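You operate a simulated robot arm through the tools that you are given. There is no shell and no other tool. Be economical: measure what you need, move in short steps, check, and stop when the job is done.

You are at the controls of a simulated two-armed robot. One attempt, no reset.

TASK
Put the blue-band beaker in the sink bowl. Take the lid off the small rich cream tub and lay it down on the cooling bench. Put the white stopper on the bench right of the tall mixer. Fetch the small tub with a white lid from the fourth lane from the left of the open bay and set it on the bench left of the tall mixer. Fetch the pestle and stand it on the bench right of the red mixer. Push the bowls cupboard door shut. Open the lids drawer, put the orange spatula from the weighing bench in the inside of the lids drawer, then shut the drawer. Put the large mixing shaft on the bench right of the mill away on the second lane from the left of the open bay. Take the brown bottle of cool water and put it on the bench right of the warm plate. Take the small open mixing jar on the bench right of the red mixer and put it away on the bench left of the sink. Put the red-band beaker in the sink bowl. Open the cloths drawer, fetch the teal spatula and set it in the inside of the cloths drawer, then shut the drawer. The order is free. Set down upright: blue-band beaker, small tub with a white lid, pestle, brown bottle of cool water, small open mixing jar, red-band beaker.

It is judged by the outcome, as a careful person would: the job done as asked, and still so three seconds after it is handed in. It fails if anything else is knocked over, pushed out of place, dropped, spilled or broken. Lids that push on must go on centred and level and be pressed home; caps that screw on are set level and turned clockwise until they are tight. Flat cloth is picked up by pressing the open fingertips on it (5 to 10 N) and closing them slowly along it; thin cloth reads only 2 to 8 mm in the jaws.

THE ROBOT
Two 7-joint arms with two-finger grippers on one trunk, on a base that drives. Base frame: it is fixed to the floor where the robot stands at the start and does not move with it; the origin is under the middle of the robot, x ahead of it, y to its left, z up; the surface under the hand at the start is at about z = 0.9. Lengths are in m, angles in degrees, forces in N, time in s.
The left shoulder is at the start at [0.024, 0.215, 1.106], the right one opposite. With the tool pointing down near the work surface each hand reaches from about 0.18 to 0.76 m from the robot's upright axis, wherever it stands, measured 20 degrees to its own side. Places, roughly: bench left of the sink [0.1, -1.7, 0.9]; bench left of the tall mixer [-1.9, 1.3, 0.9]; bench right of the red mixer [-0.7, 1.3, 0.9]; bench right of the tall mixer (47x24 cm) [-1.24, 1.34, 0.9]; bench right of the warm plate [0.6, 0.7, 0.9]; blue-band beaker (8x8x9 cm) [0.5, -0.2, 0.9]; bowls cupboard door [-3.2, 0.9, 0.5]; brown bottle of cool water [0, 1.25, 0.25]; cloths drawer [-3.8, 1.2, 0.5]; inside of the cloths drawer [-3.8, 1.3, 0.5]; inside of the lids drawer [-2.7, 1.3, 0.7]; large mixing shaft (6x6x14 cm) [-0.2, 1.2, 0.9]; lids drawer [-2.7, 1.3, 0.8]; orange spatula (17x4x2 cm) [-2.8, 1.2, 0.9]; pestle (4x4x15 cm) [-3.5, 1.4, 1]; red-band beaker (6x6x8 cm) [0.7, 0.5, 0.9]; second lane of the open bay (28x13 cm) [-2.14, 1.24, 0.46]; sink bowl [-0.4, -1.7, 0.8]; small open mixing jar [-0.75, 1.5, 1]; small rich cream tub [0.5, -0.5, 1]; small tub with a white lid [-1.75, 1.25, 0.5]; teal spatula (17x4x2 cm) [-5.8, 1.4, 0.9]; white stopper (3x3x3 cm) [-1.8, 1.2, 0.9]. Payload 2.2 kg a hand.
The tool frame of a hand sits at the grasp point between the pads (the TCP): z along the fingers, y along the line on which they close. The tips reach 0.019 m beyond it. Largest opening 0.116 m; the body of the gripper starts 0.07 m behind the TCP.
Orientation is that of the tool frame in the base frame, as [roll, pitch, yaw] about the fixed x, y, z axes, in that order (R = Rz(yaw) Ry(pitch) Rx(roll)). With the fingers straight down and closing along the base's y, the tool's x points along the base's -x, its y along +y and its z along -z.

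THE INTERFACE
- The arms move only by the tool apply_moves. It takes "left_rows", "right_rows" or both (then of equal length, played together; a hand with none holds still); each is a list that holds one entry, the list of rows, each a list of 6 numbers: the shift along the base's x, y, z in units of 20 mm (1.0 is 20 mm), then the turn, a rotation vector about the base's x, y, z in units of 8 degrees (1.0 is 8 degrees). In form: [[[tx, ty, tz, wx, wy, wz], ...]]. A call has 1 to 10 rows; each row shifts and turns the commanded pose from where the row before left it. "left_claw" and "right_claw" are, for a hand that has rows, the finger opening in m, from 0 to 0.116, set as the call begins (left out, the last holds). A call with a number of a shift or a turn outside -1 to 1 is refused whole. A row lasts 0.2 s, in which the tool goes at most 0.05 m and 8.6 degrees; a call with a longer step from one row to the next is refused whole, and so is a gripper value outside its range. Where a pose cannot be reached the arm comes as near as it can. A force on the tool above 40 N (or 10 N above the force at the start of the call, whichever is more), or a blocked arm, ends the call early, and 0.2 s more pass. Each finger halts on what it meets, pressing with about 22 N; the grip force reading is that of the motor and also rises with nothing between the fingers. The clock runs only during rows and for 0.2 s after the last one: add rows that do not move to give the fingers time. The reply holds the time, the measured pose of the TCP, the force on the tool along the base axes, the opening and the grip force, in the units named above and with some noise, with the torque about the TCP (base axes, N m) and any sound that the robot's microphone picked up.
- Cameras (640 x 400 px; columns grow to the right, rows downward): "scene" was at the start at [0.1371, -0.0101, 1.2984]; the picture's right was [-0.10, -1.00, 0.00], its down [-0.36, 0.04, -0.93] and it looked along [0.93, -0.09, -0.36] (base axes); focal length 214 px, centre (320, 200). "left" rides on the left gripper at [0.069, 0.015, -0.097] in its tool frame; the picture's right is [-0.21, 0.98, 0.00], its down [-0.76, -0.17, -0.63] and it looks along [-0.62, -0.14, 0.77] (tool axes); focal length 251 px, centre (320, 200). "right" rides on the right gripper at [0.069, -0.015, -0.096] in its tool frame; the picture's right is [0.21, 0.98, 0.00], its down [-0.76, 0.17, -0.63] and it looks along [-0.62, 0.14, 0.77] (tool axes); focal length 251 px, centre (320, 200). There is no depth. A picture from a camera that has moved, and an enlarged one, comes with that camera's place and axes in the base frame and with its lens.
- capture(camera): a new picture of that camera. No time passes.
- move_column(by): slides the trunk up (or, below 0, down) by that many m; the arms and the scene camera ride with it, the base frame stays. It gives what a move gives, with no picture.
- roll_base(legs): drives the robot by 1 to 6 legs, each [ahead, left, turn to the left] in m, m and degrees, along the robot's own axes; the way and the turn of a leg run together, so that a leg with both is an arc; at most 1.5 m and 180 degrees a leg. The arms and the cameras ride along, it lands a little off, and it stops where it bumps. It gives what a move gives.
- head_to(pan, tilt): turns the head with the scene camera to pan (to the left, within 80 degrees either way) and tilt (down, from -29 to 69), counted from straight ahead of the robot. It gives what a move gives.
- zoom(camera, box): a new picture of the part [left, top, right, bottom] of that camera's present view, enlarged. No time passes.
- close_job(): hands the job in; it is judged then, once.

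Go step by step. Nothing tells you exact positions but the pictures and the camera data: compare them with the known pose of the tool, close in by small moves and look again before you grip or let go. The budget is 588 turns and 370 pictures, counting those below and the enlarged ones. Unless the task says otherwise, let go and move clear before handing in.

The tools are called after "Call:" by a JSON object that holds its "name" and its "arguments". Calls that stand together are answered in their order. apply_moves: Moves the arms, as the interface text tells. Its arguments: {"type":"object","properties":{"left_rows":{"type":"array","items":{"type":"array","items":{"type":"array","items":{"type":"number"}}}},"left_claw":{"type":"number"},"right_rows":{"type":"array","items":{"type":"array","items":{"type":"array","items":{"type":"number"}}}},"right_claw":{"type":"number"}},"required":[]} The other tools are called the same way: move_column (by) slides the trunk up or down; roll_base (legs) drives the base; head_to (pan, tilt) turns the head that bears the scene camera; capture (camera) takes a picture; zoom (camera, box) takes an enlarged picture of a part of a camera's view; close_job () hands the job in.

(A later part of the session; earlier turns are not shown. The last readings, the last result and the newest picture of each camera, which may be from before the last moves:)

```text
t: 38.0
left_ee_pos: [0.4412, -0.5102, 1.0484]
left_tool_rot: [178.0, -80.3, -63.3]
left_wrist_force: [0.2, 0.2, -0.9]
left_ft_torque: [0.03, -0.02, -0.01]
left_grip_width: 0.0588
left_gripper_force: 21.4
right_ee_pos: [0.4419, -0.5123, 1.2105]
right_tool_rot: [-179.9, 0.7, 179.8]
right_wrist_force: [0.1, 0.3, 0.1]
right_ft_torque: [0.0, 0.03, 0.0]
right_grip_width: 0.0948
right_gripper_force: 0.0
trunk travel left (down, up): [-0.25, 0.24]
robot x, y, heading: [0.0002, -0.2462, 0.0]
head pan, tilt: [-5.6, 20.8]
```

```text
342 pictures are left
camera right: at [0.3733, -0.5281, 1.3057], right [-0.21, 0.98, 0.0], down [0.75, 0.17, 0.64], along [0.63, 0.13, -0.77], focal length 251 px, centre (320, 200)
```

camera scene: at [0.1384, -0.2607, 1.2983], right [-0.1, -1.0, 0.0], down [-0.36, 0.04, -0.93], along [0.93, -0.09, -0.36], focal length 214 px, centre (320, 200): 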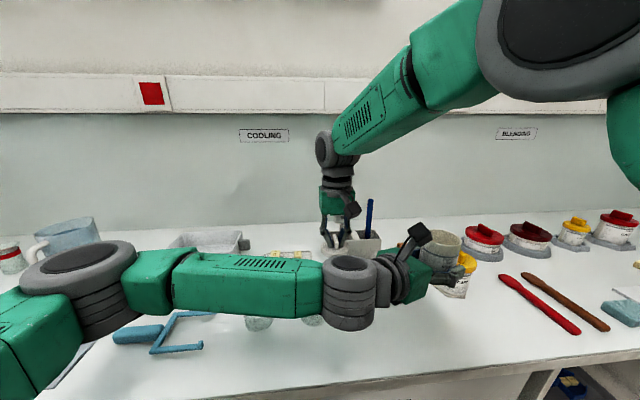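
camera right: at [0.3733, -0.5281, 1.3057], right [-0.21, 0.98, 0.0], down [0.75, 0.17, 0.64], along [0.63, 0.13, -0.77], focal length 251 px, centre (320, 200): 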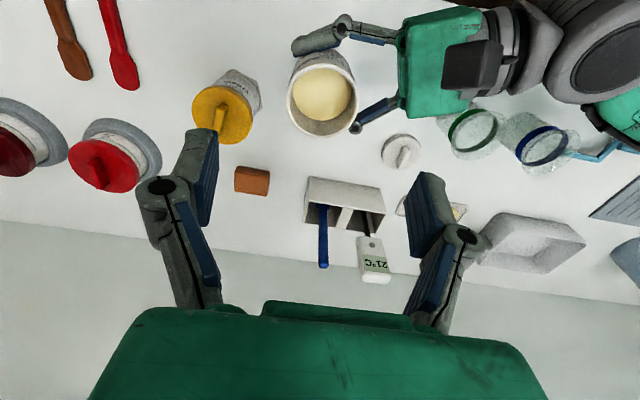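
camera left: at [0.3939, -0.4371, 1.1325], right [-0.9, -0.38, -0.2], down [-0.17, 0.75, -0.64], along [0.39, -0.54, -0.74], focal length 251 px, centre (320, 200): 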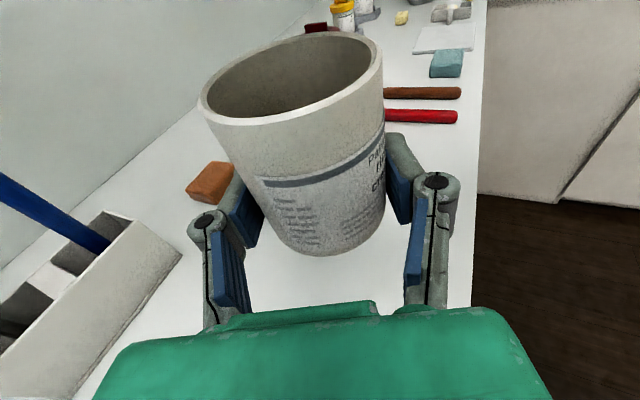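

Cream is inside, so the tub must stay upright. I'll descend with the right hand around the rim.

Call:
{"name": "apply_moves", "arguments": {"right_rows": [[[0, 0, -1, 0, 0, 0], [0, 0, -1, 0, 0, 0], [0, 0, -1, 0, 0, 0], [0, 0, -0.7, 0, 0, 0], [0, 0, 0, 0, 0, 0]]]}}

Call:
{"name": "capture", "arguments": {"camera": "right"}}

Call:
{"name": "capture", "arguments": {"camera": "left"}}

```text
t: 39.2
left_ee_pos: [0.4416, -0.5032, 1.0496]
left_tool_rot: [177.1, -80.5, -62.4]
left_wrist_force: [-0.4, 0.6, -0.7]
left_ft_torque: [0.03, 0.01, -0.01]
left_grip_width: 0.0587
left_gripper_force: 22.0
right_ee_pos: [0.4418, -0.5061, 1.1379]
right_tool_rot: [-179.7, 0.8, 180.0]
right_wrist_force: [0.2, -0.2, 0.6]
right_ft_torque: [-0.02, 0.02, 0.0]
right_grip_width: 0.0951
right_gripper_force: 0.1
trunk travel left (down, up): [-0.25, 0.24]
robot x, y, heading: [0.0024, -0.254, 0.2]
head pan, tilt: [-5.6, 20.8]
```

```text
341 pictures are left
camera right: at [0.373, -0.5206, 1.2329], right [-0.21, 0.98, -0.01], down [0.75, 0.17, 0.64], along [0.63, 0.13, -0.77], focal length 251 px, centre (320, 200)
```

right: 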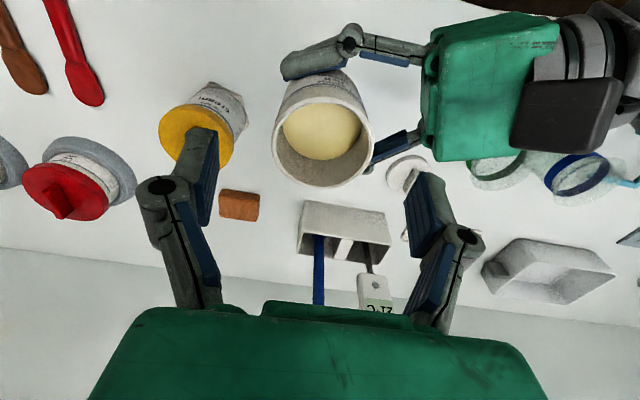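

```text
340 pictures are left
camera left: at [0.3922, -0.4334, 1.1338], right [-0.9, -0.38, -0.2], down [-0.17, 0.75, -0.64], along [0.4, -0.55, -0.74], focal length 251 px, centre (320, 200)
```

left: 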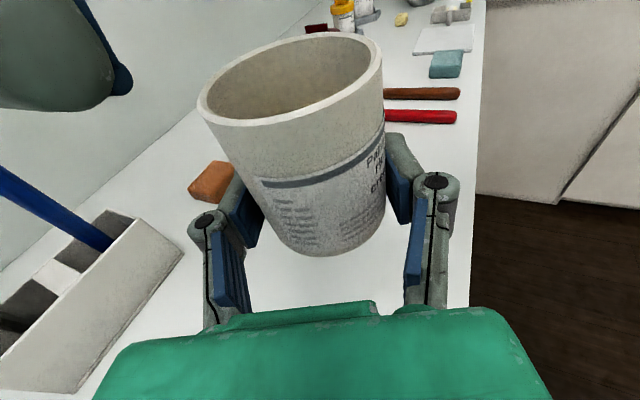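

Call:
{"name": "apply_moves", "arguments": {"right_rows": [[[0, 0, -0.7, 0, 0, 0], [0, 0, -0.7, 0, 0, 0], [0, 0, -0.5, 0, 0, 0], [0, 0, 0, 0, 0, 0]]]}}

Call:
{"name": "capture", "arguments": {"camera": "right"}}

```text
t: 40.2
left_ee_pos: [0.442, -0.5059, 1.0478]
left_tool_rot: [177.4, -80.4, -62.8]
left_wrist_force: [0.8, -1.3, -1.0]
left_ft_torque: [-0.01, -0.01, -0.01]
left_grip_width: 0.0585
left_gripper_force: 22.2
right_ee_pos: [0.4416, -0.5074, 1.1004]
right_tool_rot: [-179.8, 0.9, -180.0]
right_wrist_force: [-0.7, 0.1, 1.0]
right_ft_torque: [0.03, 0.0, 0.01]
right_grip_width: 0.095
right_gripper_force: 0.1
trunk travel left (down, up): [-0.25, 0.24]
robot x, y, heading: [0.0021, -0.2523, -0.3]
head pan, tilt: [-5.6, 20.8]
```

```text
339 pictures are left
camera right: at [0.3731, -0.523, 1.1945], right [-0.21, 0.98, -0.01], down [0.75, 0.17, 0.64], along [0.63, 0.13, -0.77], focal length 251 px, centre (320, 200)
```

right: 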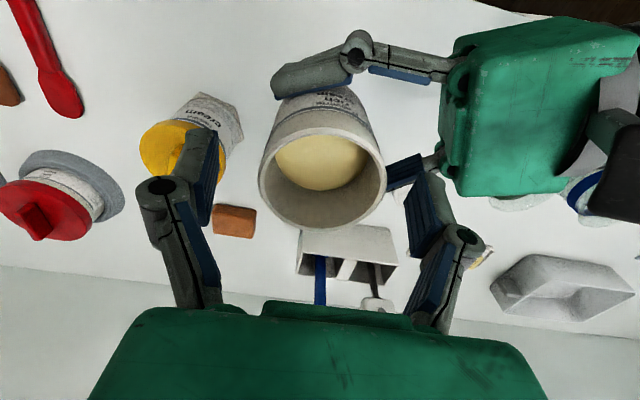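

Call:
{"name": "apply_moves", "arguments": {"right_rows": [[[0, 0, 0, 0, 0, 0], [0, 0, 0, 0, 0, 0], [0, 0, 0, 0, 0, 0]]], "right_claw": 0.0}}

Call:
{"name": "capture", "arguments": {"camera": "right"}}

```text
t: 41.0
left_ee_pos: [0.4402, -0.5065, 1.0494]
left_tool_rot: [177.4, -80.4, -62.8]
left_wrist_force: [0.2, -6.0, -1.3]
left_ft_torque: [0.13, 0.02, 0.35]
left_grip_width: 0.0586
left_gripper_force: 22.1
right_ee_pos: [0.4427, -0.508, 1.1005]
right_tool_rot: [-179.9, 0.8, 179.8]
right_wrist_force: [-0.4, 5.4, -0.5]
right_ft_torque: [0.17, -0.04, -0.37]
right_grip_width: 0.0593
right_gripper_force: 22.3
trunk travel left (down, up): [-0.25, 0.24]
robot x, y, heading: [-0.0014, -0.2532, 0.2]
head pan, tilt: [-5.6, 20.8]
```

```text
338 pictures are left
camera right: at [0.3732, -0.5232, 1.1946], right [-0.21, 0.98, -0.01], down [0.75, 0.17, 0.64], along [0.63, 0.13, -0.77], focal length 251 px, centre (320, 200)
```

right: 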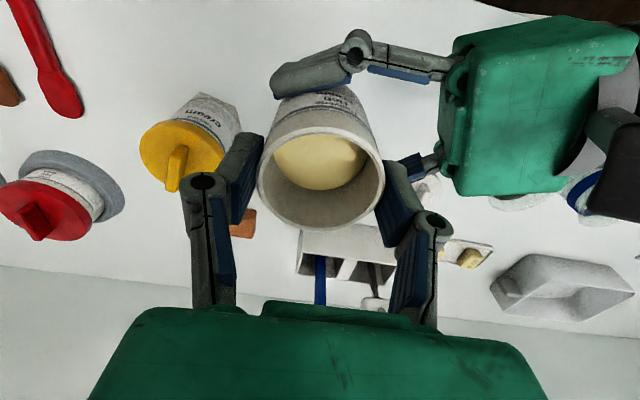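

Right hand grips at 0.059. The left hand now opens and backs away.

Call:
{"name": "apply_moves", "arguments": {"left_rows": [[[0, 0, 0, 0, 0, 0], [0, 0, 0, 0, 0, 0], [-0.42, 0.9, 0, 0, 0, 0], [-0.42, 0.9, 0, 0, 0, 0], [-0.42, 0.9, 0, 0, 0, 0], [-0.42, 0.9, 0, 0, 0, 0], [-0.42, 0.9, 0, 0, 0, 0], [-0.42, 0.9, 0.5, 0, 0, 0], [0, 1, 1, 0, 0, 0], [0, 1, 1, 0, 0, 0]]], "left_claw": 0.116}}

Call:
{"name": "capture", "arguments": {"camera": "right"}}

```text
t: 43.2
left_ee_pos: [0.3901, -0.3564, 1.0991]
left_tool_rot: [177.2, -80.4, -62.7]
left_wrist_force: [-1.6, -0.4, 0.9]
left_ft_torque: [0.05, 0.02, -0.01]
left_grip_width: 0.1159
left_gripper_force: 0.0
right_ee_pos: [0.443, -0.507, 1.0996]
right_tool_rot: [-179.8, 0.8, 179.9]
right_wrist_force: [0.8, 0.0, -0.5]
right_ft_torque: [-0.02, -0.01, 0.01]
right_grip_width: 0.0593
right_gripper_force: 21.9
trunk travel left (down, up): [-0.25, 0.24]
robot x, y, heading: [-0.0013, -0.2511, -0.1]
head pan, tilt: [-5.6, 20.8]
```

```text
337 pictures are left
camera right: at [0.3726, -0.5218, 1.1951], right [-0.21, 0.98, -0.01], down [0.75, 0.17, 0.64], along [0.63, 0.13, -0.77], focal length 251 px, centre (320, 200)
```

right: 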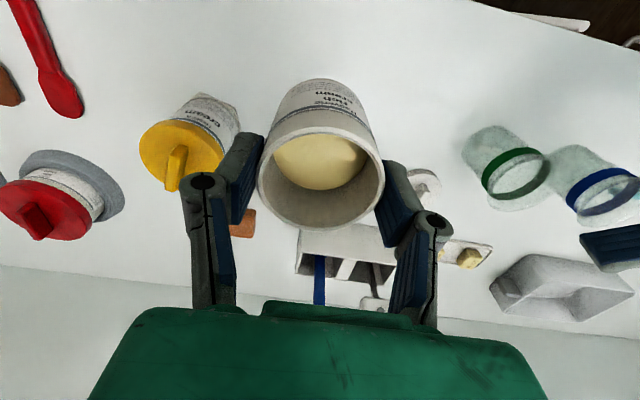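

Call:
{"name": "apply_moves", "arguments": {"right_rows": [[[0, 0, -1, 0, 0, 0], [0, 0, -1, 0, 0, 0], [0, 0, -1, 0, 0, 0], [0, 0, -1, 0, 0, 0], [0, 0, -0.8, 0, 0, 0], [0, 0, -0.5, 0, 0, 0], [0, 0, -0.3, 0, 0, 0], [0, 0, -0.2, 0, 0, 0], [0, 0, -0.2, 0, 0, 0], [0, 0, 0, 0, 0, 0]]], "left_rows": [[[0, 1, 1, 0, 0, 0], [0, 1, 1, 0, 0, 0], [0, 1, 1, 0, 0, 0], [0, 1, 1, 0, 0, 0], [0, 1, 1, 0, 0, 0], [0, 1, 1, 0, 0, 0], [0, 1, 1, 0, 0, 0], [0, 1, 0.5, 0, 0, 0], [0, 1, 0, 0, 0, 0], [0, 1, 0, 0, 0, 0]]]}}

Call:
{"name": "capture", "arguments": {"camera": "scene"}}

```text
t: 45.4
left_ee_pos: [0.3894, -0.1549, 1.2512]
left_tool_rot: [178.0, -80.7, -63.2]
left_wrist_force: [-0.5, 0.2, -0.6]
left_ft_torque: [0.03, 0.03, 0.0]
left_grip_width: 0.1161
left_gripper_force: 0.0
right_ee_pos: [0.44, -0.5071, 0.9806]
right_tool_rot: [-179.7, 0.9, 179.9]
right_wrist_force: [0.1, -0.5, 0.3]
right_ft_torque: [0.01, 0.0, 0.02]
right_grip_width: 0.0593
right_gripper_force: 22.1
trunk travel left (down, up): [-0.25, 0.24]
robot x, y, heading: [-0.0048, -0.2494, 0.1]
head pan, tilt: [-5.6, 20.8]
```

```text
336 pictures are left
camera scene: at [0.1346, -0.259, 1.2988], right [-0.1, -0.99, 0.0], down [-0.35, 0.03, -0.93], along [0.93, -0.09, -0.36], focal length 214 px, centre (320, 200)
```

scene: 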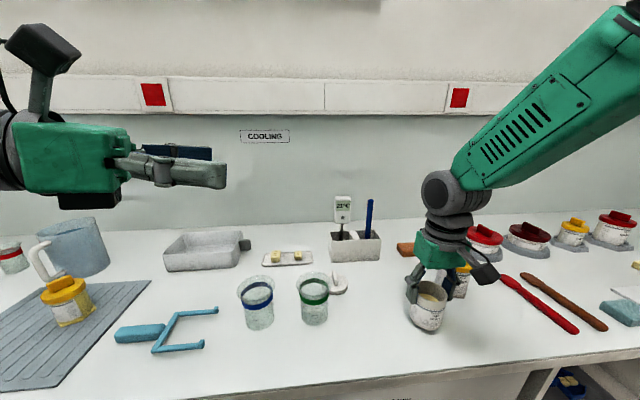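

Nearly down. I'll lower slowly to contact and start turning the left hand back down.

Call:
{"name": "apply_moves", "arguments": {"right_rows": [[[0, 0, -0.15, 0, 0, 0], [0, 0, -0.15, 0, 0, 0], [0, 0, -0.15, 0, 0, 0], [0, 0, -0.1, 0, 0, 0], [0, 0, -0.1, 0, 0, 0], [0, 0, 0, 0, 0, 0]]], "left_rows": [[[0, 0.5, 0, 0.91, 0.42, 0], [0, 0.5, 0, 0.91, 0.42, 0], [0, 0.5, 0, 0.91, 0.42, 0], [0, 0.5, 0, 0.91, 0.42, 0], [0, 0.5, 0, 0.91, 0.42, 0], [0, 0.5, 0, 0.91, 0.42, 0]]]}}

```text
t: 46.8
left_ee_pos: [0.383, -0.1115, 1.2527]
left_tool_rot: [177.5, -41.4, -65.0]
left_wrist_force: [0.7, -0.4, -0.4]
left_ft_torque: [-0.01, 0.0, -0.03]
left_grip_width: 0.1159
left_gripper_force: 0.0
left hand out of reach, approached as far as the arm can: row 1, 2
right_ee_pos: [0.4425, -0.5057, 0.9675]
right_tool_rot: [-179.6, 0.9, -180.0]
right_wrist_force: [-0.4, -1.4, 13.1]
right_ft_torque: [-0.01, -0.07, -0.08]
right_grip_width: 0.0595
right_gripper_force: 21.8
trunk travel left (down, up): [-0.25, 0.24]
robot x, y, heading: [-0.0036, -0.2494, 0.1]
head pan, tilt: [-5.6, 20.8]
```

Contact reached. Release the tub and rise, while the left hand finishes turning down.

Call:
{"name": "apply_moves", "arguments": {"right_rows": [[[0, 0, 0.1, 0, 0, 0], [0, 0, 0.1, 0, 0, 0], [0, 0, 0.3, 0, 0, 0], [0, 0, 1, 0, 0, 0], [0, 0, 1, 0, 0, 0], [0, 0, 1, 0, 0, 0], [0, 0, 1, 0, 0, 0], [0, 0, 1, 0, 0, 0], [0, 0, 1, 0, 0, 0], [0, 0, 1, 0, 0, 0]]], "right_claw": 0.1, "left_rows": [[[0, 0.5, 0, 0.91, 0.42, 0], [0, 0.5, 0, 0.91, 0.42, 0], [0, 0.5, 0, 0.91, 0.42, 0], [0, 0.5, 0, 0.91, 0.42, 0], [0, 0.5, 0, 0.91, 0.42, 0], [0, 0, 0, 0, 0, -1], [0, 0, 0, 0, 0, -1], [0, 0, 0, 0, 0, -1], [0, 0, 0, 0, 0, -1], [0, 0, 0, 0, 0, -1]]]}}

Call:
{"name": "capture", "arguments": {"camera": "right"}}

```text
t: 49.0
left_ee_pos: [0.3843, -0.0621, 1.2532]
left_tool_rot: [177.8, -1.7, -105.2]
left_wrist_force: [-1.2, 0.2, -0.2]
left_ft_torque: [-0.01, 0.0, 0.02]
left_grip_width: 0.1159
left_gripper_force: 0.0
right_ee_pos: [0.4418, -0.5066, 1.118]
right_tool_rot: [-179.7, 0.8, -179.9]
right_wrist_force: [0.1, 0.4, -0.9]
right_ft_torque: [0.0, -0.02, 0.03]
right_grip_width: 0.0999
right_gripper_force: 0.0
trunk travel left (down, up): [-0.25, 0.24]
robot x, y, heading: [0.0005, -0.2485, -0.0]
head pan, tilt: [-5.6, 20.8]
```

```text
335 pictures are left
camera right: at [0.3727, -0.5219, 1.2123], right [-0.21, 0.98, -0.01], down [0.75, 0.17, 0.64], along [0.63, 0.13, -0.77], focal length 251 px, centre (320, 200)
```

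right: 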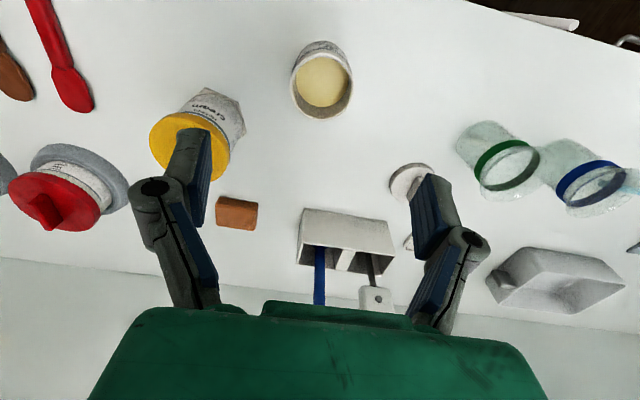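

The open tub stands in place and the lid lies on the bench. Next is the blue-band beaker with the right hand, with the left hand moved clear.

Call:
{"name": "apply_moves", "arguments": {"right_rows": [[[0, 1, 0, 0, 0, 0], [0, 1, 0, 0, 0, 0], [0, 1, 0, 0, 0, 0], [0, 1, 0, 0, 0, 0], [0, 1, 0, 0, 0, 0], [0, 1, 0, 0, 0, 0], [0, 1, 0, 0, 0, 0], [0, 1, 0, 0, 0, 0], [0, 1, 0, 0, 0, 0], [0, 1, 0, 0, 0, 0]]], "right_claw": 0.116, "left_rows": [[[0, 1, 0, 0, 0, -1], [0, 1, 0, 0, 0, -1], [0, 1, 0, 0, 0, -1], [0, 1, 0, 0, 0, -1], [0, 1, 0, 0, 0, -1], [0, 1, 0, 0, 0, -1], [0, 1, 0, 0, 0, -1], [0, 1, 0, 0, 0, -1], [0, 1, 0, 0, 0, -1], [0, 1, 0, 0, 0, -0.4]]]}}

Call:
{"name": "apply_moves", "arguments": {"right_rows": [[[0, 1, 0, 0, 0, 0], [0, 1, 0, 0, 0, 0], [0, 1, 0, 0, 0, 0], [0, 1, 0, 0, 0, 0], [0, 1, 0, 0, 0, 0], [0, 1, 0, 0, 0, 0], [0, 1, 0, 0, 0, 0], [0, 0.2, 0, 0, 0, 0]]]}}

Call:
{"name": "capture", "arguments": {"camera": "right"}}

```text
t: 51.2
left_ee_pos: [0.3846, 0.1413, 1.2515]
left_tool_rot: [178.0, -1.6, 179.6]
left_wrist_force: [-0.5, -0.8, 1.1]
left_ft_torque: [0.01, -0.03, -0.02]
left_grip_width: 0.1161
left_gripper_force: 0.1
right_ee_pos: [0.4419, -0.3039, 1.1188]
right_tool_rot: [-179.7, 0.8, 180.0]
right_wrist_force: [-0.2, 0.5, 0.6]
right_ft_torque: [-0.03, -0.02, 0.0]
right_grip_width: 0.1162
right_gripper_force: 0.1
trunk travel left (down, up): [-0.25, 0.24]
robot x, y, heading: [-0.0008, -0.2489, -0.2]
head pan, tilt: [-5.6, 20.8]
```

```text
t: 53.0
left_ee_pos: [0.3849, 0.1404, 1.2534]
left_tool_rot: [177.9, -1.6, 179.9]
left_wrist_force: [1.1, 0.3, -0.7]
left_ft_torque: [0.0, -0.01, 0.02]
left_grip_width: 0.1161
left_gripper_force: 0.1
right_ee_pos: [0.4457, -0.1661, 1.1416]
right_tool_rot: [178.1, 2.1, 179.2]
right_wrist_force: [-0.7, 0.7, -0.7]
right_ft_torque: [0.01, -0.01, 0.01]
right_grip_width: 0.1161
right_gripper_force: 0.1
trunk travel left (down, up): [-0.25, 0.24]
robot x, y, heading: [0.0005, -0.2498, 0.1]
head pan, tilt: [-5.6, 20.8]
```

```text
334 pictures are left
camera right: at [0.3746, -0.1847, 1.2332], right [-0.2, 0.98, 0.02], down [0.73, 0.14, 0.66], along [0.65, 0.15, -0.75], focal length 251 px, centre (320, 200)
```

right: 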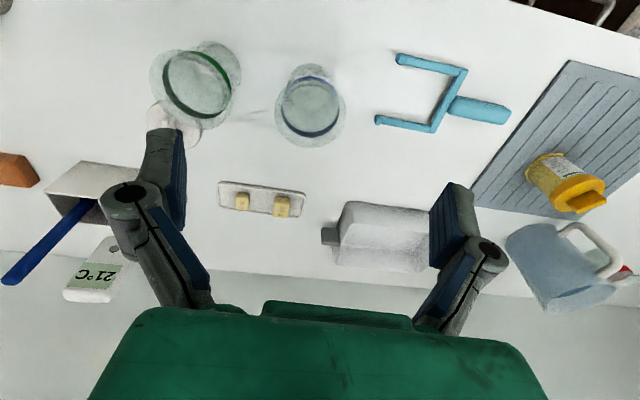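

The right arm is near its crossing limit here, so I'll shift the base left 0.25 and bring the hand back over the beaker.

Call:
{"name": "roll_base", "arguments": {"legs": [[0, 0.25, 0]]}}

Call:
{"name": "apply_moves", "arguments": {"right_rows": [[[0.4, -1, 0, 0, 0, 0], [0.4, -1, 0, 0, 0, 0], [0.4, -1, 0, 0, 0, 0], [0.4, -1, 0, 0, 0, 0], [0.4, -1, 0, 0, 0, 0], [0, -1, 0, 0, 0, 0], [0, -1, 0, 0, 0, 0], [0, -1, 0, 0, 0, 0], [0, -1, 0, 0, 0, 0], [0, -1, 0, 0, 0, 0]]]}}

```text
t: 54.8
left_ee_pos: [0.387, 0.3792, 1.2551]
left_tool_rot: [177.5, -1.7, 179.6]
left_wrist_force: [0.7, -0.7, 0.5]
left_ft_torque: [-0.02, 0.02, -0.01]
left_grip_width: 0.1158
left_gripper_force: 0.1
right_ee_pos: [0.4486, 0.071, 1.1302]
right_tool_rot: [178.3, 1.0, 178.9]
right_wrist_force: [-0.8, -0.3, -0.4]
right_ft_torque: [0.05, -0.02, -0.02]
right_grip_width: 0.1161
right_gripper_force: 0.1
trunk travel left (down, up): [-0.25, 0.24]
robot x, y, heading: [0.0, -0.0008, -0.4]
head pan, tilt: [-5.6, 20.8]
```

```text
t: 57.0
left_ee_pos: [0.3843, 0.3809, 1.2553]
left_tool_rot: [177.6, -1.4, 179.7]
left_wrist_force: [-0.2, -0.1, -0.2]
left_ft_torque: [-0.01, 0.03, 0.01]
left_grip_width: 0.116
left_gripper_force: 0.0
right_ee_pos: [0.4856, -0.126, 1.1313]
right_tool_rot: [178.4, 1.1, 178.9]
right_wrist_force: [-0.2, 1.0, -1.0]
right_ft_torque: [0.03, -0.02, -0.01]
right_grip_width: 0.116
right_gripper_force: 0.1
trunk travel left (down, up): [-0.25, 0.24]
robot x, y, heading: [0.0048, 0.0029, -0.4]
head pan, tilt: [-5.6, 20.8]
```

Call:
{"name": "apply_moves", "arguments": {"right_rows": [[[0, -1, 0, 0.2, -0.13, 0.13], [0, -1, 0, 0, 0, 0], [0, 0, -1, 0, 0, 0], [0, 0, -1, 0, 0, 0], [0, 0, 0, 0, 0, 0]]]}}

Call:
{"name": "capture", "arguments": {"camera": "right"}}

```text
t: 58.2
left_ee_pos: [0.3835, 0.3795, 1.2562]
left_tool_rot: [177.4, -1.5, 179.5]
left_wrist_force: [1.2, 0.0, -0.1]
left_ft_torque: [0.0, 0.0, -0.02]
left_grip_width: 0.1162
left_gripper_force: 0.0
right_ee_pos: [0.485, -0.1675, 1.0909]
right_tool_rot: [176.7, 2.2, 180.0]
right_wrist_force: [0.0, 0.0, -0.3]
right_ft_torque: [-0.02, 0.0, 0.01]
right_grip_width: 0.1161
right_gripper_force: 0.0
trunk travel left (down, up): [-0.25, 0.24]
robot x, y, heading: [0.0037, -0.0013, 0.0]
head pan, tilt: [-5.6, 20.8]
```

```text
333 pictures are left
camera right: at [0.4142, -0.1886, 1.1841], right [-0.22, 0.98, 0.05], down [0.73, 0.13, 0.67], along [0.65, 0.18, -0.74], focal length 251 px, centre (320, 200)
```

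right: 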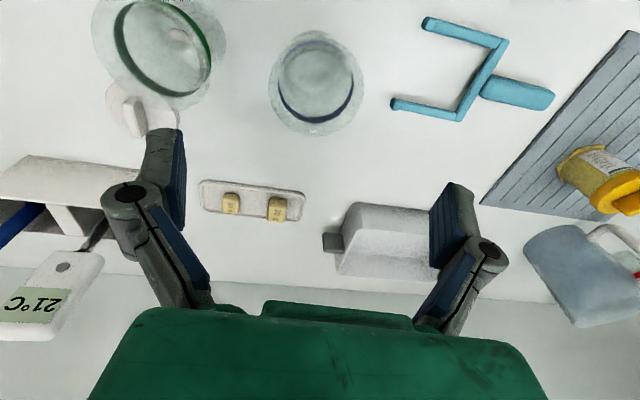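

Call:
{"name": "apply_moves", "arguments": {"right_rows": [[[0.1, 0, 0, -0.41, 0.275, 0], [0.1, 0.1, -0.5, 0, 0, 0], [0, 0, -1, 0, 0, 0], [0, 0, -1, 0, 0, 0], [0, 0, 0, 0, 0, 0]]], "left_rows": [[[0, 0, 0, -0.31, -0.19, 0], [0, 0, 0, 0, 0, 0], [0, 0, 0, 0, 0, 0], [0, 0, 0, 0, 0, 0], [0, 0, 0, 0, 0, 0]]]}}

Call:
{"name": "capture", "arguments": {"camera": "right"}}

```text
t: 59.4
left_ee_pos: [0.3847, 0.3754, 1.257]
left_tool_rot: [179.8, 0.1, 179.6]
left_wrist_force: [-0.8, 0.2, -0.3]
left_ft_torque: [-0.02, 0.01, 0.0]
left_grip_width: 0.1161
left_gripper_force: 0.1
right_ee_pos: [0.4901, -0.1681, 1.0415]
right_tool_rot: [179.8, 0.0, 179.9]
right_wrist_force: [-0.6, -0.3, -0.3]
right_ft_torque: [0.0, 0.03, 0.02]
right_grip_width: 0.1161
right_gripper_force: 0.1
trunk travel left (down, up): [-0.25, 0.24]
robot x, y, heading: [-0.0005, -0.0028, -0.2]
head pan, tilt: [-5.6, 20.8]
```

```text
332 pictures are left
camera right: at [0.4218, -0.1848, 1.1371], right [-0.21, 0.98, 0.0], down [0.76, 0.16, 0.63], along [0.62, 0.14, -0.77], focal length 251 px, centre (320, 200)
```

right: 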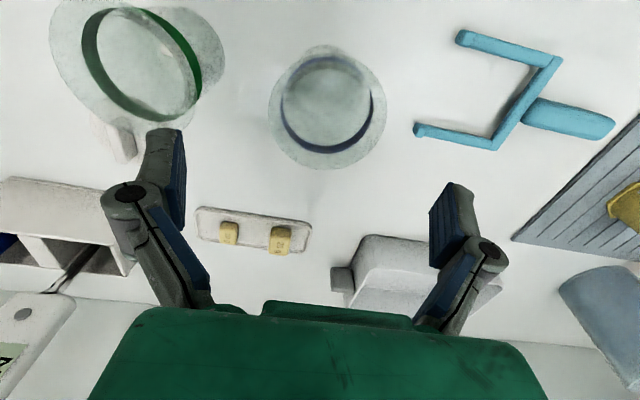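

Call:
{"name": "apply_moves", "arguments": {"right_rows": [[[-0.2, 0, -1, 0, 0, 0], [-0.2, 0, -1, 0, 0, 0], [0, 0, -1, 0, 0, 0], [0, 0, -1, 0, 0, 0], [0, 0, -0.5, 0, 0, 0], [0, 0, 0, 0, 0, 0]]]}}

Call:
{"name": "capture", "arguments": {"camera": "right"}}

```text
t: 60.8
left_ee_pos: [0.3839, 0.3787, 1.2552]
left_tool_rot: [179.9, 0.2, 179.6]
left_wrist_force: [0.5, -0.4, -1.1]
left_ft_torque: [-0.02, 0.0, -0.04]
left_grip_width: 0.1161
left_gripper_force: 0.1
right_ee_pos: [0.482, -0.1661, 0.9522]
right_tool_rot: [179.9, 0.0, 180.0]
right_wrist_force: [0.2, 0.9, 0.3]
right_ft_torque: [0.01, -0.01, -0.02]
right_grip_width: 0.1161
right_gripper_force: 0.1
trunk travel left (down, up): [-0.25, 0.24]
robot x, y, heading: [0.0031, -0.0008, -0.3]
head pan, tilt: [-5.6, 20.8]
```

```text
331 pictures are left
camera right: at [0.4143, -0.1821, 1.0473], right [-0.21, 0.98, 0.0], down [0.76, 0.16, 0.63], along [0.62, 0.14, -0.77], focal length 251 px, centre (320, 200)
```

right: 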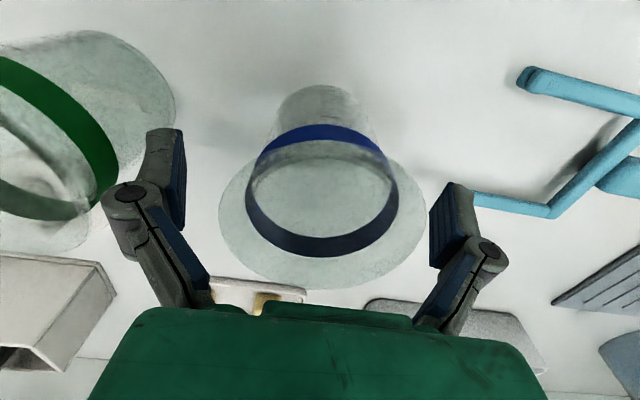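

The beaker is centred between the pads. Closing.

Call:
{"name": "apply_moves", "arguments": {"right_rows": [[[0, 0, 0, 0, 0, 0], [0, 0, 0, 0, 0, 0], [0, 0, 0, 0, 0, 0]]], "right_claw": 0.03}}

Call:
{"name": "capture", "arguments": {"camera": "right"}}

```text
t: 61.6
left_ee_pos: [0.3841, 0.3778, 1.2569]
left_tool_rot: [179.9, 0.1, 179.7]
left_wrist_force: [0.5, 0.5, -0.1]
left_ft_torque: [-0.03, 0.03, 0.01]
left_grip_width: 0.1158
left_gripper_force: 0.1
right_ee_pos: [0.482, -0.167, 0.953]
right_tool_rot: [179.9, 0.1, -179.9]
right_wrist_force: [0.9, -3.1, 10.8]
right_ft_torque: [0.06, -0.01, -0.03]
right_grip_width: 0.0651
right_gripper_force: 22.2
trunk travel left (down, up): [-0.25, 0.24]
robot x, y, heading: [-0.0004, 0.0003, -0.3]
head pan, tilt: [-5.6, 20.8]
```

```text
330 pictures are left
camera right: at [0.4141, -0.1824, 1.0481], right [-0.21, 0.98, 0.0], down [0.76, 0.16, 0.63], along [0.62, 0.14, -0.77], focal length 251 px, centre (320, 200)
```

right: 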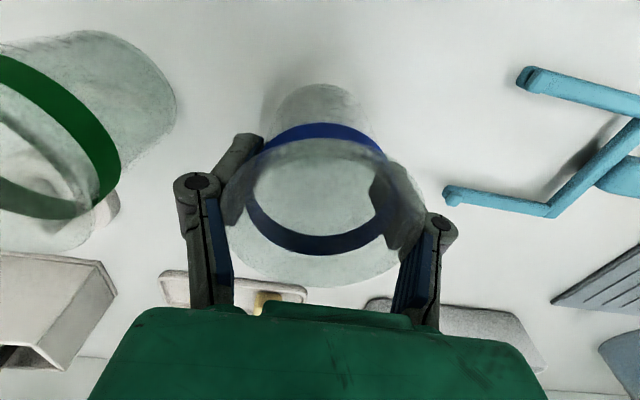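

Gripped. Lift, then drive left and slightly ahead toward the red-band beaker.

Call:
{"name": "apply_moves", "arguments": {"right_rows": [[[0, 0, 0.5, 0, 0, 0], [0, 0, 1, 0, 0, 0], [0, 0, 1, 0, 0, 0], [0, 0, 1, 0, 0, 0], [0, 0, 1, 0, 0, 0], [0, 0, 1, 0, 0, 0], [0, 0, 1, 0, 0, 0], [0, 0, 1, 0, 0, 0], [0, 0, 1, 0, 0, 0], [0, 0, 1, 0, 0, 0]]]}}

Call:
{"name": "roll_base", "arguments": {"legs": [[0, 0.28, 0], [0.05, 0, 0]]}}

Call:
{"name": "head_to", "arguments": {"pan": 15, "tilt": 25}}

Call:
{"name": "capture", "arguments": {"camera": "scene"}}

```text
t: 63.8
left_ee_pos: [0.3842, 0.378, 1.2558]
left_tool_rot: [179.9, 0.1, 179.6]
left_wrist_force: [0.5, -0.1, 0.5]
left_ft_torque: [-0.03, 0.01, -0.02]
left_grip_width: 0.116
left_gripper_force: 0.0
right_ee_pos: [0.4822, -0.1664, 1.1417]
right_tool_rot: [179.9, 0.0, 180.0]
right_wrist_force: [-0.3, -0.3, -0.7]
right_ft_torque: [-0.01, 0.0, 0.01]
right_grip_width: 0.0588
right_gripper_force: 21.6
trunk travel left (down, up): [-0.25, 0.24]
robot x, y, heading: [0.0025, 0.0051, -0.1]
head pan, tilt: [-5.6, 20.8]
```

```text
t: 66.3
left_ee_pos: [0.433, 0.6838, 1.2493]
left_tool_rot: [-179.0, 0.2, 179.7]
left_wrist_force: [-0.7, 1.8, -0.7]
left_ft_torque: [-0.12, 0.02, 0.04]
left_grip_width: 0.116
left_gripper_force: 0.0
right_ee_pos: [0.5305, 0.1383, 1.1443]
right_tool_rot: [-179.0, 0.0, -179.9]
right_wrist_force: [1.0, 2.8, -1.2]
right_ft_torque: [-0.14, 0.01, 0.02]
right_grip_width: 0.059
right_gripper_force: 21.6
trunk travel left (down, up): [-0.25, 0.24]
robot x, y, heading: [0.049, 0.2836, -0.1]
head pan, tilt: [-5.6, 20.8]
```

```text
t: 67.2
left_ee_pos: [0.4351, 0.6831, 1.2518]
left_tool_rot: [-179.2, 0.1, 179.7]
left_wrist_force: [1.0, 1.2, -0.4]
left_ft_torque: [-0.08, 0.0, 0.04]
left_grip_width: 0.116
left_gripper_force: 0.0
right_ee_pos: [0.531, 0.1371, 1.1427]
right_tool_rot: [-179.3, 0.1, -179.8]
right_wrist_force: [0.7, 1.3, -1.0]
right_ft_torque: [-0.12, -0.02, 0.02]
right_grip_width: 0.0589
right_gripper_force: 22.2
trunk travel left (down, up): [-0.25, 0.24]
robot x, y, heading: [0.0533, 0.2891, -0.4]
head pan, tilt: [15.0, 25.0]
```

```text
329 pictures are left
camera scene: at [0.1842, 0.3332, 1.2909], right [0.26, -0.97, 0.02], down [-0.41, -0.12, -0.9], along [0.87, 0.22, -0.43], focal length 214 px, centre (320, 200)
```

scene: 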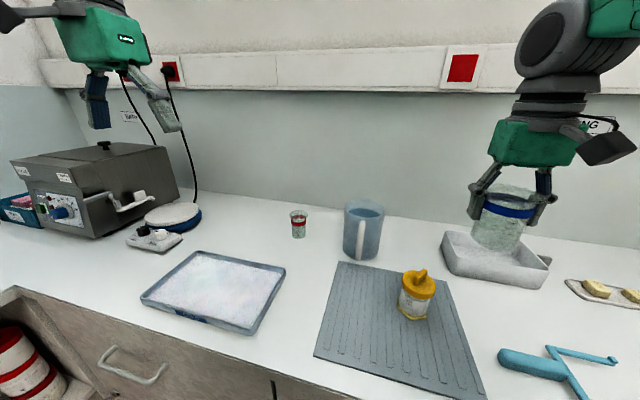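

Red beaker is at about [0.715, 0.535]. Moving the left hand over it.

Call:
{"name": "apply_moves", "arguments": {"left_rows": [[[1, -0.74, -0.3, 0, 0, 0], [1, -0.74, -0.3, 0, 0, 0], [1, -0.74, -0.3, 0, 0, 0], [1, -0.74, -0.3, 0, 0, 0], [1, -0.74, -0.3, 0, 0, 0], [1, -0.74, -0.3, 0, 0, 0], [1, -0.74, -0.3, 0, 0, 0], [1, -0.74, -0.3, 0, 0, 0], [1, -0.74, -0.3, 0, 0, 0], [1, -0.74, -0.3, 0, 0, 0]]]}}

Call:
{"name": "apply_moves", "arguments": {"left_rows": [[[1, 0, -1, 0, 0, 0], [1, 0, -1, 0, 0, 0], [1, 0, -1, 0, 0, 0], [0.5, 0, -1, 0, 0, 0], [0, 0, 0, 0, 0, 0]]]}}

Call:
{"name": "capture", "arguments": {"camera": "left"}}

Call:
{"name": "capture", "arguments": {"camera": "right"}}

```text
t: 69.4
left_ee_pos: [0.6344, 0.4892, 1.2007]
left_tool_rot: [179.0, -0.1, 179.5]
left_wrist_force: [-0.1, -0.2, -0.4]
left_ft_torque: [0.17, 0.02, 0.0]
left_grip_width: 0.116
left_gripper_force: 0.0
right_ee_pos: [0.5327, 0.0951, 1.1379]
right_tool_rot: [178.9, 0.0, -179.9]
right_wrist_force: [0.4, -2.0, -1.1]
right_ft_torque: [0.1, 0.03, 0.0]
right_grip_width: 0.0587
right_gripper_force: 22.2
trunk travel left (down, up): [-0.25, 0.24]
robot x, y, heading: [0.0491, 0.282, -0.3]
head pan, tilt: [15.0, 25.0]
```

```text
t: 70.6
left_ee_pos: [0.703, 0.5316, 1.1155]
left_tool_rot: [-179.4, 0.1, 179.8]
left_wrist_force: [0.5, 0.0, -0.1]
left_ft_torque: [-0.05, -0.03, -0.01]
left_grip_width: 0.1159
left_gripper_force: 0.0
right_ee_pos: [0.5299, 0.1352, 1.1437]
right_tool_rot: [-179.3, 0.1, -179.8]
right_wrist_force: [-1.1, 0.1, -0.3]
right_ft_torque: [-0.05, 0.0, 0.0]
right_grip_width: 0.0586
right_gripper_force: 22.4
trunk travel left (down, up): [-0.25, 0.24]
robot x, y, heading: [0.05, 0.2863, 0.1]
head pan, tilt: [15.0, 25.0]
```

```text
328 pictures are left
camera left: at [0.6334, 0.549, 1.2116], right [0.22, 0.98, -0.01], down [0.75, -0.16, 0.64], along [0.62, -0.15, -0.77], focal length 251 px, centre (320, 200)
```

left: 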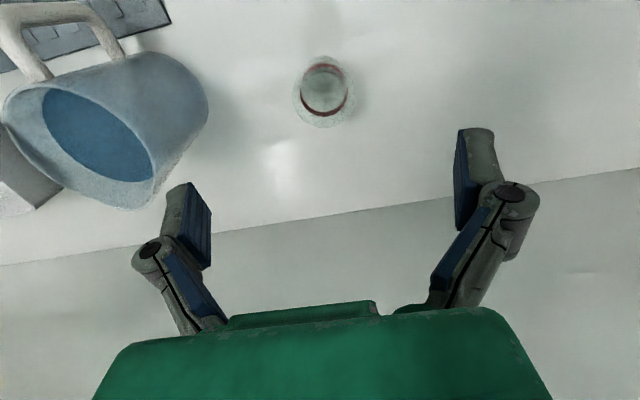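

```text
327 pictures are left
camera right: at [0.4628, 0.1207, 1.2395], right [-0.22, 0.98, -0.01], down [0.75, 0.18, 0.63], along [0.62, 0.13, -0.77], focal length 251 px, centre (320, 200)
```

right: 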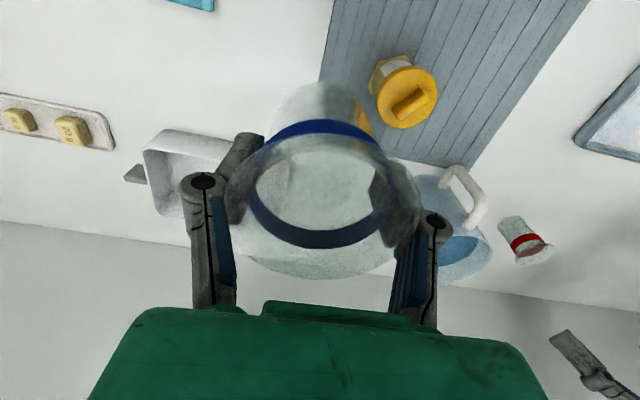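

Call:
{"name": "apply_moves", "arguments": {"left_rows": [[[0.2, 0, -1, 0, 0, 0], [0, 0, -1, 0, 0, 0], [0, 0, -1, 0, 0, 0], [0, 0, -1, 0, 0, 0], [0, 0, -0.8, 0, 0, 0], [0, 0, 0, 0, 0, 0]]]}}

Call:
{"name": "capture", "arguments": {"camera": "left"}}

```text
t: 72.0
left_ee_pos: [0.7087, 0.497, 1.0236]
left_tool_rot: [179.2, 0.1, 179.5]
left_wrist_force: [0.8, -1.8, 0.3]
left_ft_torque: [0.09, 0.02, 0.01]
left_grip_width: 0.1159
left_gripper_force: 0.0
right_ee_pos: [0.5312, 0.1003, 1.1392]
right_tool_rot: [179.0, 0.1, 180.0]
right_wrist_force: [0.5, -1.8, -1.5]
right_ft_torque: [0.08, 0.02, -0.02]
right_grip_width: 0.0591
right_gripper_force: 21.8
trunk travel left (down, up): [-0.25, 0.24]
robot x, y, heading: [0.0528, 0.2783, -0.1]
head pan, tilt: [15.0, 25.0]
```

```text
326 pictures are left
camera left: at [0.6385, 0.5117, 1.1206], right [0.22, 0.97, 0.01], down [0.75, -0.18, 0.63], along [0.62, -0.13, -0.77], focal length 251 px, centre (320, 200)
```

left: 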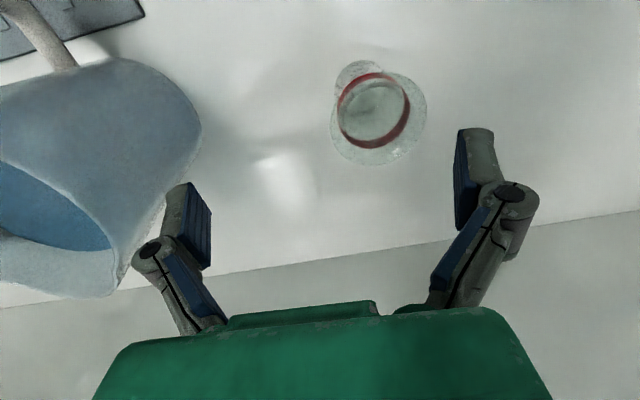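

The robot sways after the drive. I'll wait for it to settle before going lower.

Call:
{"name": "apply_moves", "arguments": {"left_rows": [[[0, 0, 0, 0, 0, 0], [0, 0, 0, 0, 0, 0], [0, 0, 0, 0, 0, 0], [0, 0, 0, 0, 0, 0], [0, 0, 0, 0, 0, 0], [0, 0, 0, 0, 0, 0], [0, 0, 0, 0, 0, 0], [0, 0, 0, 0, 0, 0], [0, 0, 0, 0, 0, 0], [0, 0, 0, 0, 0, 0]]]}}

Call:
{"name": "apply_moves", "arguments": {"left_rows": [[[0, 0, 0, 0, 0, 0], [0, 0, 0, 0, 0, 0], [0, 0, 0, 0, 0, 0]]]}}

Call:
{"name": "apply_moves", "arguments": {"left_rows": [[[0, 0, 0, 0, 0, 0]]]}}

```text
t: 74.2
left_ee_pos: [0.7082, 0.5173, 1.0203]
left_tool_rot: [-179.9, 0.1, 179.7]
left_wrist_force: [-0.1, 0.9, -0.5]
left_ft_torque: [-0.04, -0.01, -0.01]
left_grip_width: 0.1161
left_gripper_force: 0.0
right_ee_pos: [0.531, 0.1239, 1.1425]
right_tool_rot: [-179.9, -0.1, -179.8]
right_wrist_force: [-0.3, -0.8, -1.1]
right_ft_torque: [-0.05, 0.0, -0.03]
right_grip_width: 0.059
right_gripper_force: 21.6
trunk travel left (down, up): [-0.25, 0.24]
robot x, y, heading: [0.0497, 0.2843, -0.2]
head pan, tilt: [15.0, 25.0]
```

```text
t: 75.0
left_ee_pos: [0.7075, 0.5216, 1.0185]
left_tool_rot: [-179.7, 0.1, 179.8]
left_wrist_force: [-0.2, 0.8, 0.9]
left_ft_torque: [-0.1, 0.01, 0.0]
left_grip_width: 0.1159
left_gripper_force: 0.1
right_ee_pos: [0.5317, 0.125, 1.1436]
right_tool_rot: [-179.8, 0.1, -179.8]
right_wrist_force: [0.0, 0.5, -0.3]
right_ft_torque: [-0.06, 0.05, -0.01]
right_grip_width: 0.0589
right_gripper_force: 22.7
trunk travel left (down, up): [-0.25, 0.24]
robot x, y, heading: [0.0527, 0.2851, -0.0]
head pan, tilt: [15.0, 25.0]
```

```text
t: 75.4
left_ee_pos: [0.7089, 0.5001, 1.0233]
left_tool_rot: [179.4, 0.0, 179.7]
left_wrist_force: [-0.6, -0.3, 0.1]
left_ft_torque: [0.06, 0.06, -0.02]
left_grip_width: 0.116
left_gripper_force: 0.0
right_ee_pos: [0.532, 0.1029, 1.1391]
right_tool_rot: [179.2, 0.0, -180.0]
right_wrist_force: [0.0, -1.3, -0.9]
right_ft_torque: [0.11, 0.03, -0.01]
right_grip_width: 0.0591
right_gripper_force: 22.0
trunk travel left (down, up): [-0.25, 0.24]
robot x, y, heading: [0.0513, 0.2804, -0.2]
head pan, tilt: [15.0, 25.0]
```

Call:
{"name": "apply_moves", "arguments": {"left_rows": [[[0, 0, 0, 0, 0, 0], [0, 0, 0, 0, 0, 0], [0, 0, 0, 0, 0, 0], [0, 0, 0, 0, 0, 0], [0, 0, 0, 0, 0, 0], [0, 0, 0, 0, 0, 0], [0, 0, 0, 0, 0, 0], [0, 0, 0, 0, 0, 0], [0, 0, 0, 0, 0, 0], [0, 0, 0, 0, 0, 0]]]}}

Call:
{"name": "apply_moves", "arguments": {"left_rows": [[[0, 0, 0, 0, 0, 0], [0, 0, 0, 0, 0, 0], [0, 0, 0, 0, 0, 0], [0, 0, 0, 0, 0, 0], [0, 0, 0, 0, 0, 0], [0, 0, 0, 0, 0, 0], [0, 0, 0, 0, 0, 0], [0, 0, 0, 0, 0, 0], [0, 0, 0, 0, 0, 0], [0, 0, 0, 0, 0, 0]]]}}

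Call:
{"name": "apply_moves", "arguments": {"left_rows": [[[0, 0, 0, 0, 0, 0]]]}}

Call:
{"name": "apply_moves", "arguments": {"left_rows": [[[0, 0, 0, 0, 0, 0]]]}}

```text
t: 77.6
left_ee_pos: [0.7076, 0.5162, 1.0202]
left_tool_rot: [-180.0, 0.1, 179.7]
left_wrist_force: [0.3, -0.2, 0.6]
left_ft_torque: [-0.04, 0.03, -0.01]
left_grip_width: 0.1163
left_gripper_force: 0.2
right_ee_pos: [0.531, 0.1212, 1.1418]
right_tool_rot: [-180.0, 0.1, -179.8]
right_wrist_force: [0.7, 0.0, -0.8]
right_ft_torque: [-0.03, 0.0, 0.01]
right_grip_width: 0.0589
right_gripper_force: 22.3
trunk travel left (down, up): [-0.25, 0.24]
robot x, y, heading: [0.0519, 0.2893, -0.1]
head pan, tilt: [15.0, 25.0]
```

```text
t: 79.8
left_ee_pos: [0.7085, 0.5113, 1.0229]
left_tool_rot: [179.8, 0.1, 179.7]
left_wrist_force: [1.1, 0.1, 0.1]
left_ft_torque: [0.01, 0.0, -0.02]
left_grip_width: 0.1159
left_gripper_force: 0.0
right_ee_pos: [0.5322, 0.1156, 1.1416]
right_tool_rot: [179.8, 0.1, -179.9]
right_wrist_force: [0.3, -0.3, -1.2]
right_ft_torque: [-0.02, 0.01, -0.02]
right_grip_width: 0.0587
right_gripper_force: 21.5
trunk travel left (down, up): [-0.25, 0.24]
robot x, y, heading: [0.0508, 0.283, -0.5]
head pan, tilt: [15.0, 25.0]
```

```text
t: 80.2
left_ee_pos: [0.708, 0.5108, 1.0208]
left_tool_rot: [179.9, 0.1, 179.7]
left_wrist_force: [-0.5, -0.7, 0.4]
left_ft_torque: [-0.04, 0.01, -0.02]
left_grip_width: 0.1161
left_gripper_force: 0.0
right_ee_pos: [0.5319, 0.1146, 1.1404]
right_tool_rot: [179.7, 0.1, -179.9]
right_wrist_force: [-0.5, -0.5, -0.7]
right_ft_torque: [0.0, 0.02, 0.02]
right_grip_width: 0.0589
right_gripper_force: 21.9
trunk travel left (down, up): [-0.25, 0.24]
robot x, y, heading: [0.0511, 0.2801, -0.4]
head pan, tilt: [15.0, 25.0]
```

```text
t: 80.6
left_ee_pos: [0.7081, 0.5115, 1.021]
left_tool_rot: [179.7, 0.1, 179.8]
left_wrist_force: [0.0, -0.4, -0.6]
left_ft_torque: [0.01, -0.04, 0.02]
left_grip_width: 0.1162
left_gripper_force: 0.1
right_ee_pos: [0.5309, 0.1154, 1.1418]
right_tool_rot: [179.8, -0.1, -180.0]
right_wrist_force: [1.3, -0.1, -0.1]
right_ft_torque: [-0.01, 0.0, 0.03]
right_grip_width: 0.0591
right_gripper_force: 22.3
trunk travel left (down, up): [-0.25, 0.24]
robot x, y, heading: [0.0533, 0.2849, -0.3]
head pan, tilt: [15.0, 25.0]
```

Settled. I'll correct y by +22 mm and look again.

Call:
{"name": "apply_moves", "arguments": {"left_rows": [[[0, 0.6, 0, 0, 0, 0], [0, 0.5, 0, 0, 0, 0], [0, 0, 0, 0, 0, 0], [0, 0, 0, 0, 0, 0]]]}}

Call:
{"name": "capture", "arguments": {"camera": "left"}}

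```text
t: 81.6
left_ee_pos: [0.7079, 0.5348, 1.0218]
left_tool_rot: [179.7, 0.1, 179.7]
left_wrist_force: [-0.3, 0.1, 1.2]
left_ft_torque: [0.0, -0.01, 0.02]
left_grip_width: 0.1161
left_gripper_force: 0.0
right_ee_pos: [0.5319, 0.1155, 1.1413]
right_tool_rot: [179.7, -0.1, -179.8]
right_wrist_force: [-0.5, -0.1, -0.5]
right_ft_torque: [-0.01, 0.0, -0.02]
right_grip_width: 0.059
right_gripper_force: 22.1
trunk travel left (down, up): [-0.25, 0.24]
robot x, y, heading: [0.0512, 0.2835, -0.2]
head pan, tilt: [15.0, 25.0]
```

```text
325 pictures are left
camera left: at [0.638, 0.5492, 1.1182], right [0.22, 0.98, 0.0], down [0.75, -0.17, 0.63], along [0.62, -0.14, -0.77], focal length 251 px, centre (320, 200)
```

left: 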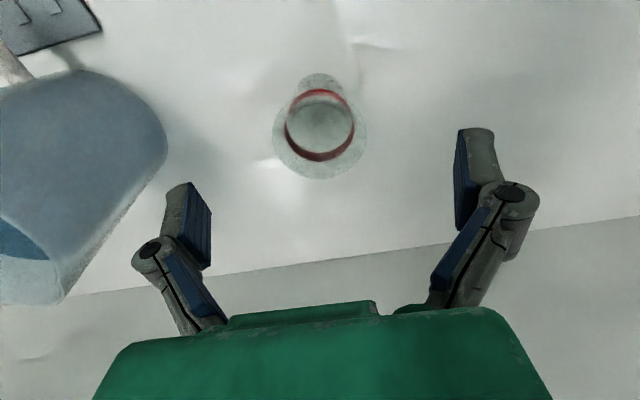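

Call:
{"name": "apply_moves", "arguments": {"left_rows": [[[0, 0, -1, 0, 0, 0], [0, 0, -1, 0, 0, 0], [0, 0, -1, 0, 0, 0], [0, 0, -0.7, 0, 0, 0], [0, 0, 0, 0, 0, 0]]]}}

Call:
{"name": "apply_moves", "arguments": {"left_rows": [[[0, 0, 0, 0, 0, 0], [0, 0, 0, 0, 0, 0], [0, 0, 0, 0, 0, 0], [0, 0, 0, 0, 0, 0]]], "left_claw": 0.02}}

Call:
{"name": "capture", "arguments": {"camera": "left"}}

```text
t: 82.8
left_ee_pos: [0.7075, 0.5332, 0.9483]
left_tool_rot: [179.8, 0.2, 179.7]
left_wrist_force: [-0.5, 0.2, -0.7]
left_ft_torque: [0.01, 0.0, 0.03]
left_grip_width: 0.116
left_gripper_force: 0.1
right_ee_pos: [0.5317, 0.1144, 1.1406]
right_tool_rot: [179.7, 0.0, -179.9]
right_wrist_force: [-1.1, -0.3, -0.5]
right_ft_torque: [0.01, -0.03, -0.02]
right_grip_width: 0.0588
right_gripper_force: 22.4
trunk travel left (down, up): [-0.25, 0.24]
robot x, y, heading: [0.049, 0.2847, -0.2]
head pan, tilt: [15.0, 25.0]
```

```text
t: 83.8
left_ee_pos: [0.7093, 0.5333, 0.9477]
left_tool_rot: [179.8, 0.1, 179.6]
left_wrist_force: [-0.1, 0.2, 0.7]
left_ft_torque: [0.03, 0.03, -0.01]
left_grip_width: 0.0433
left_gripper_force: 21.7
right_ee_pos: [0.531, 0.115, 1.1421]
right_tool_rot: [179.7, 0.0, -179.9]
right_wrist_force: [0.0, 0.7, -0.2]
right_ft_torque: [-0.01, 0.01, -0.02]
right_grip_width: 0.0589
right_gripper_force: 22.1
trunk travel left (down, up): [-0.25, 0.24]
robot x, y, heading: [0.0512, 0.2857, 0.1]
head pan, tilt: [15.0, 25.0]
```

```text
324 pictures are left
camera left: at [0.6383, 0.5491, 1.0445], right [0.22, 0.98, 0.0], down [0.75, -0.17, 0.63], along [0.62, -0.14, -0.77], focal length 251 px, centre (320, 200)
```

left: 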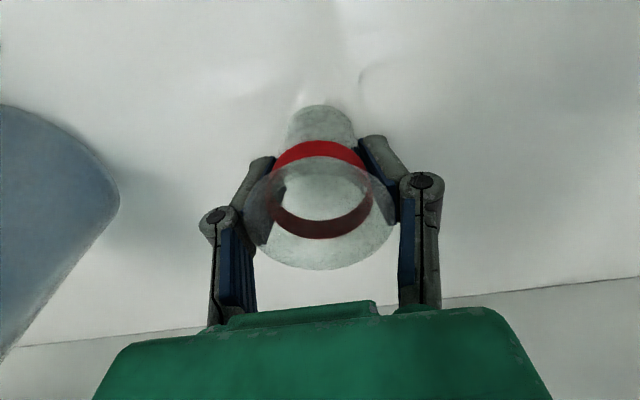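

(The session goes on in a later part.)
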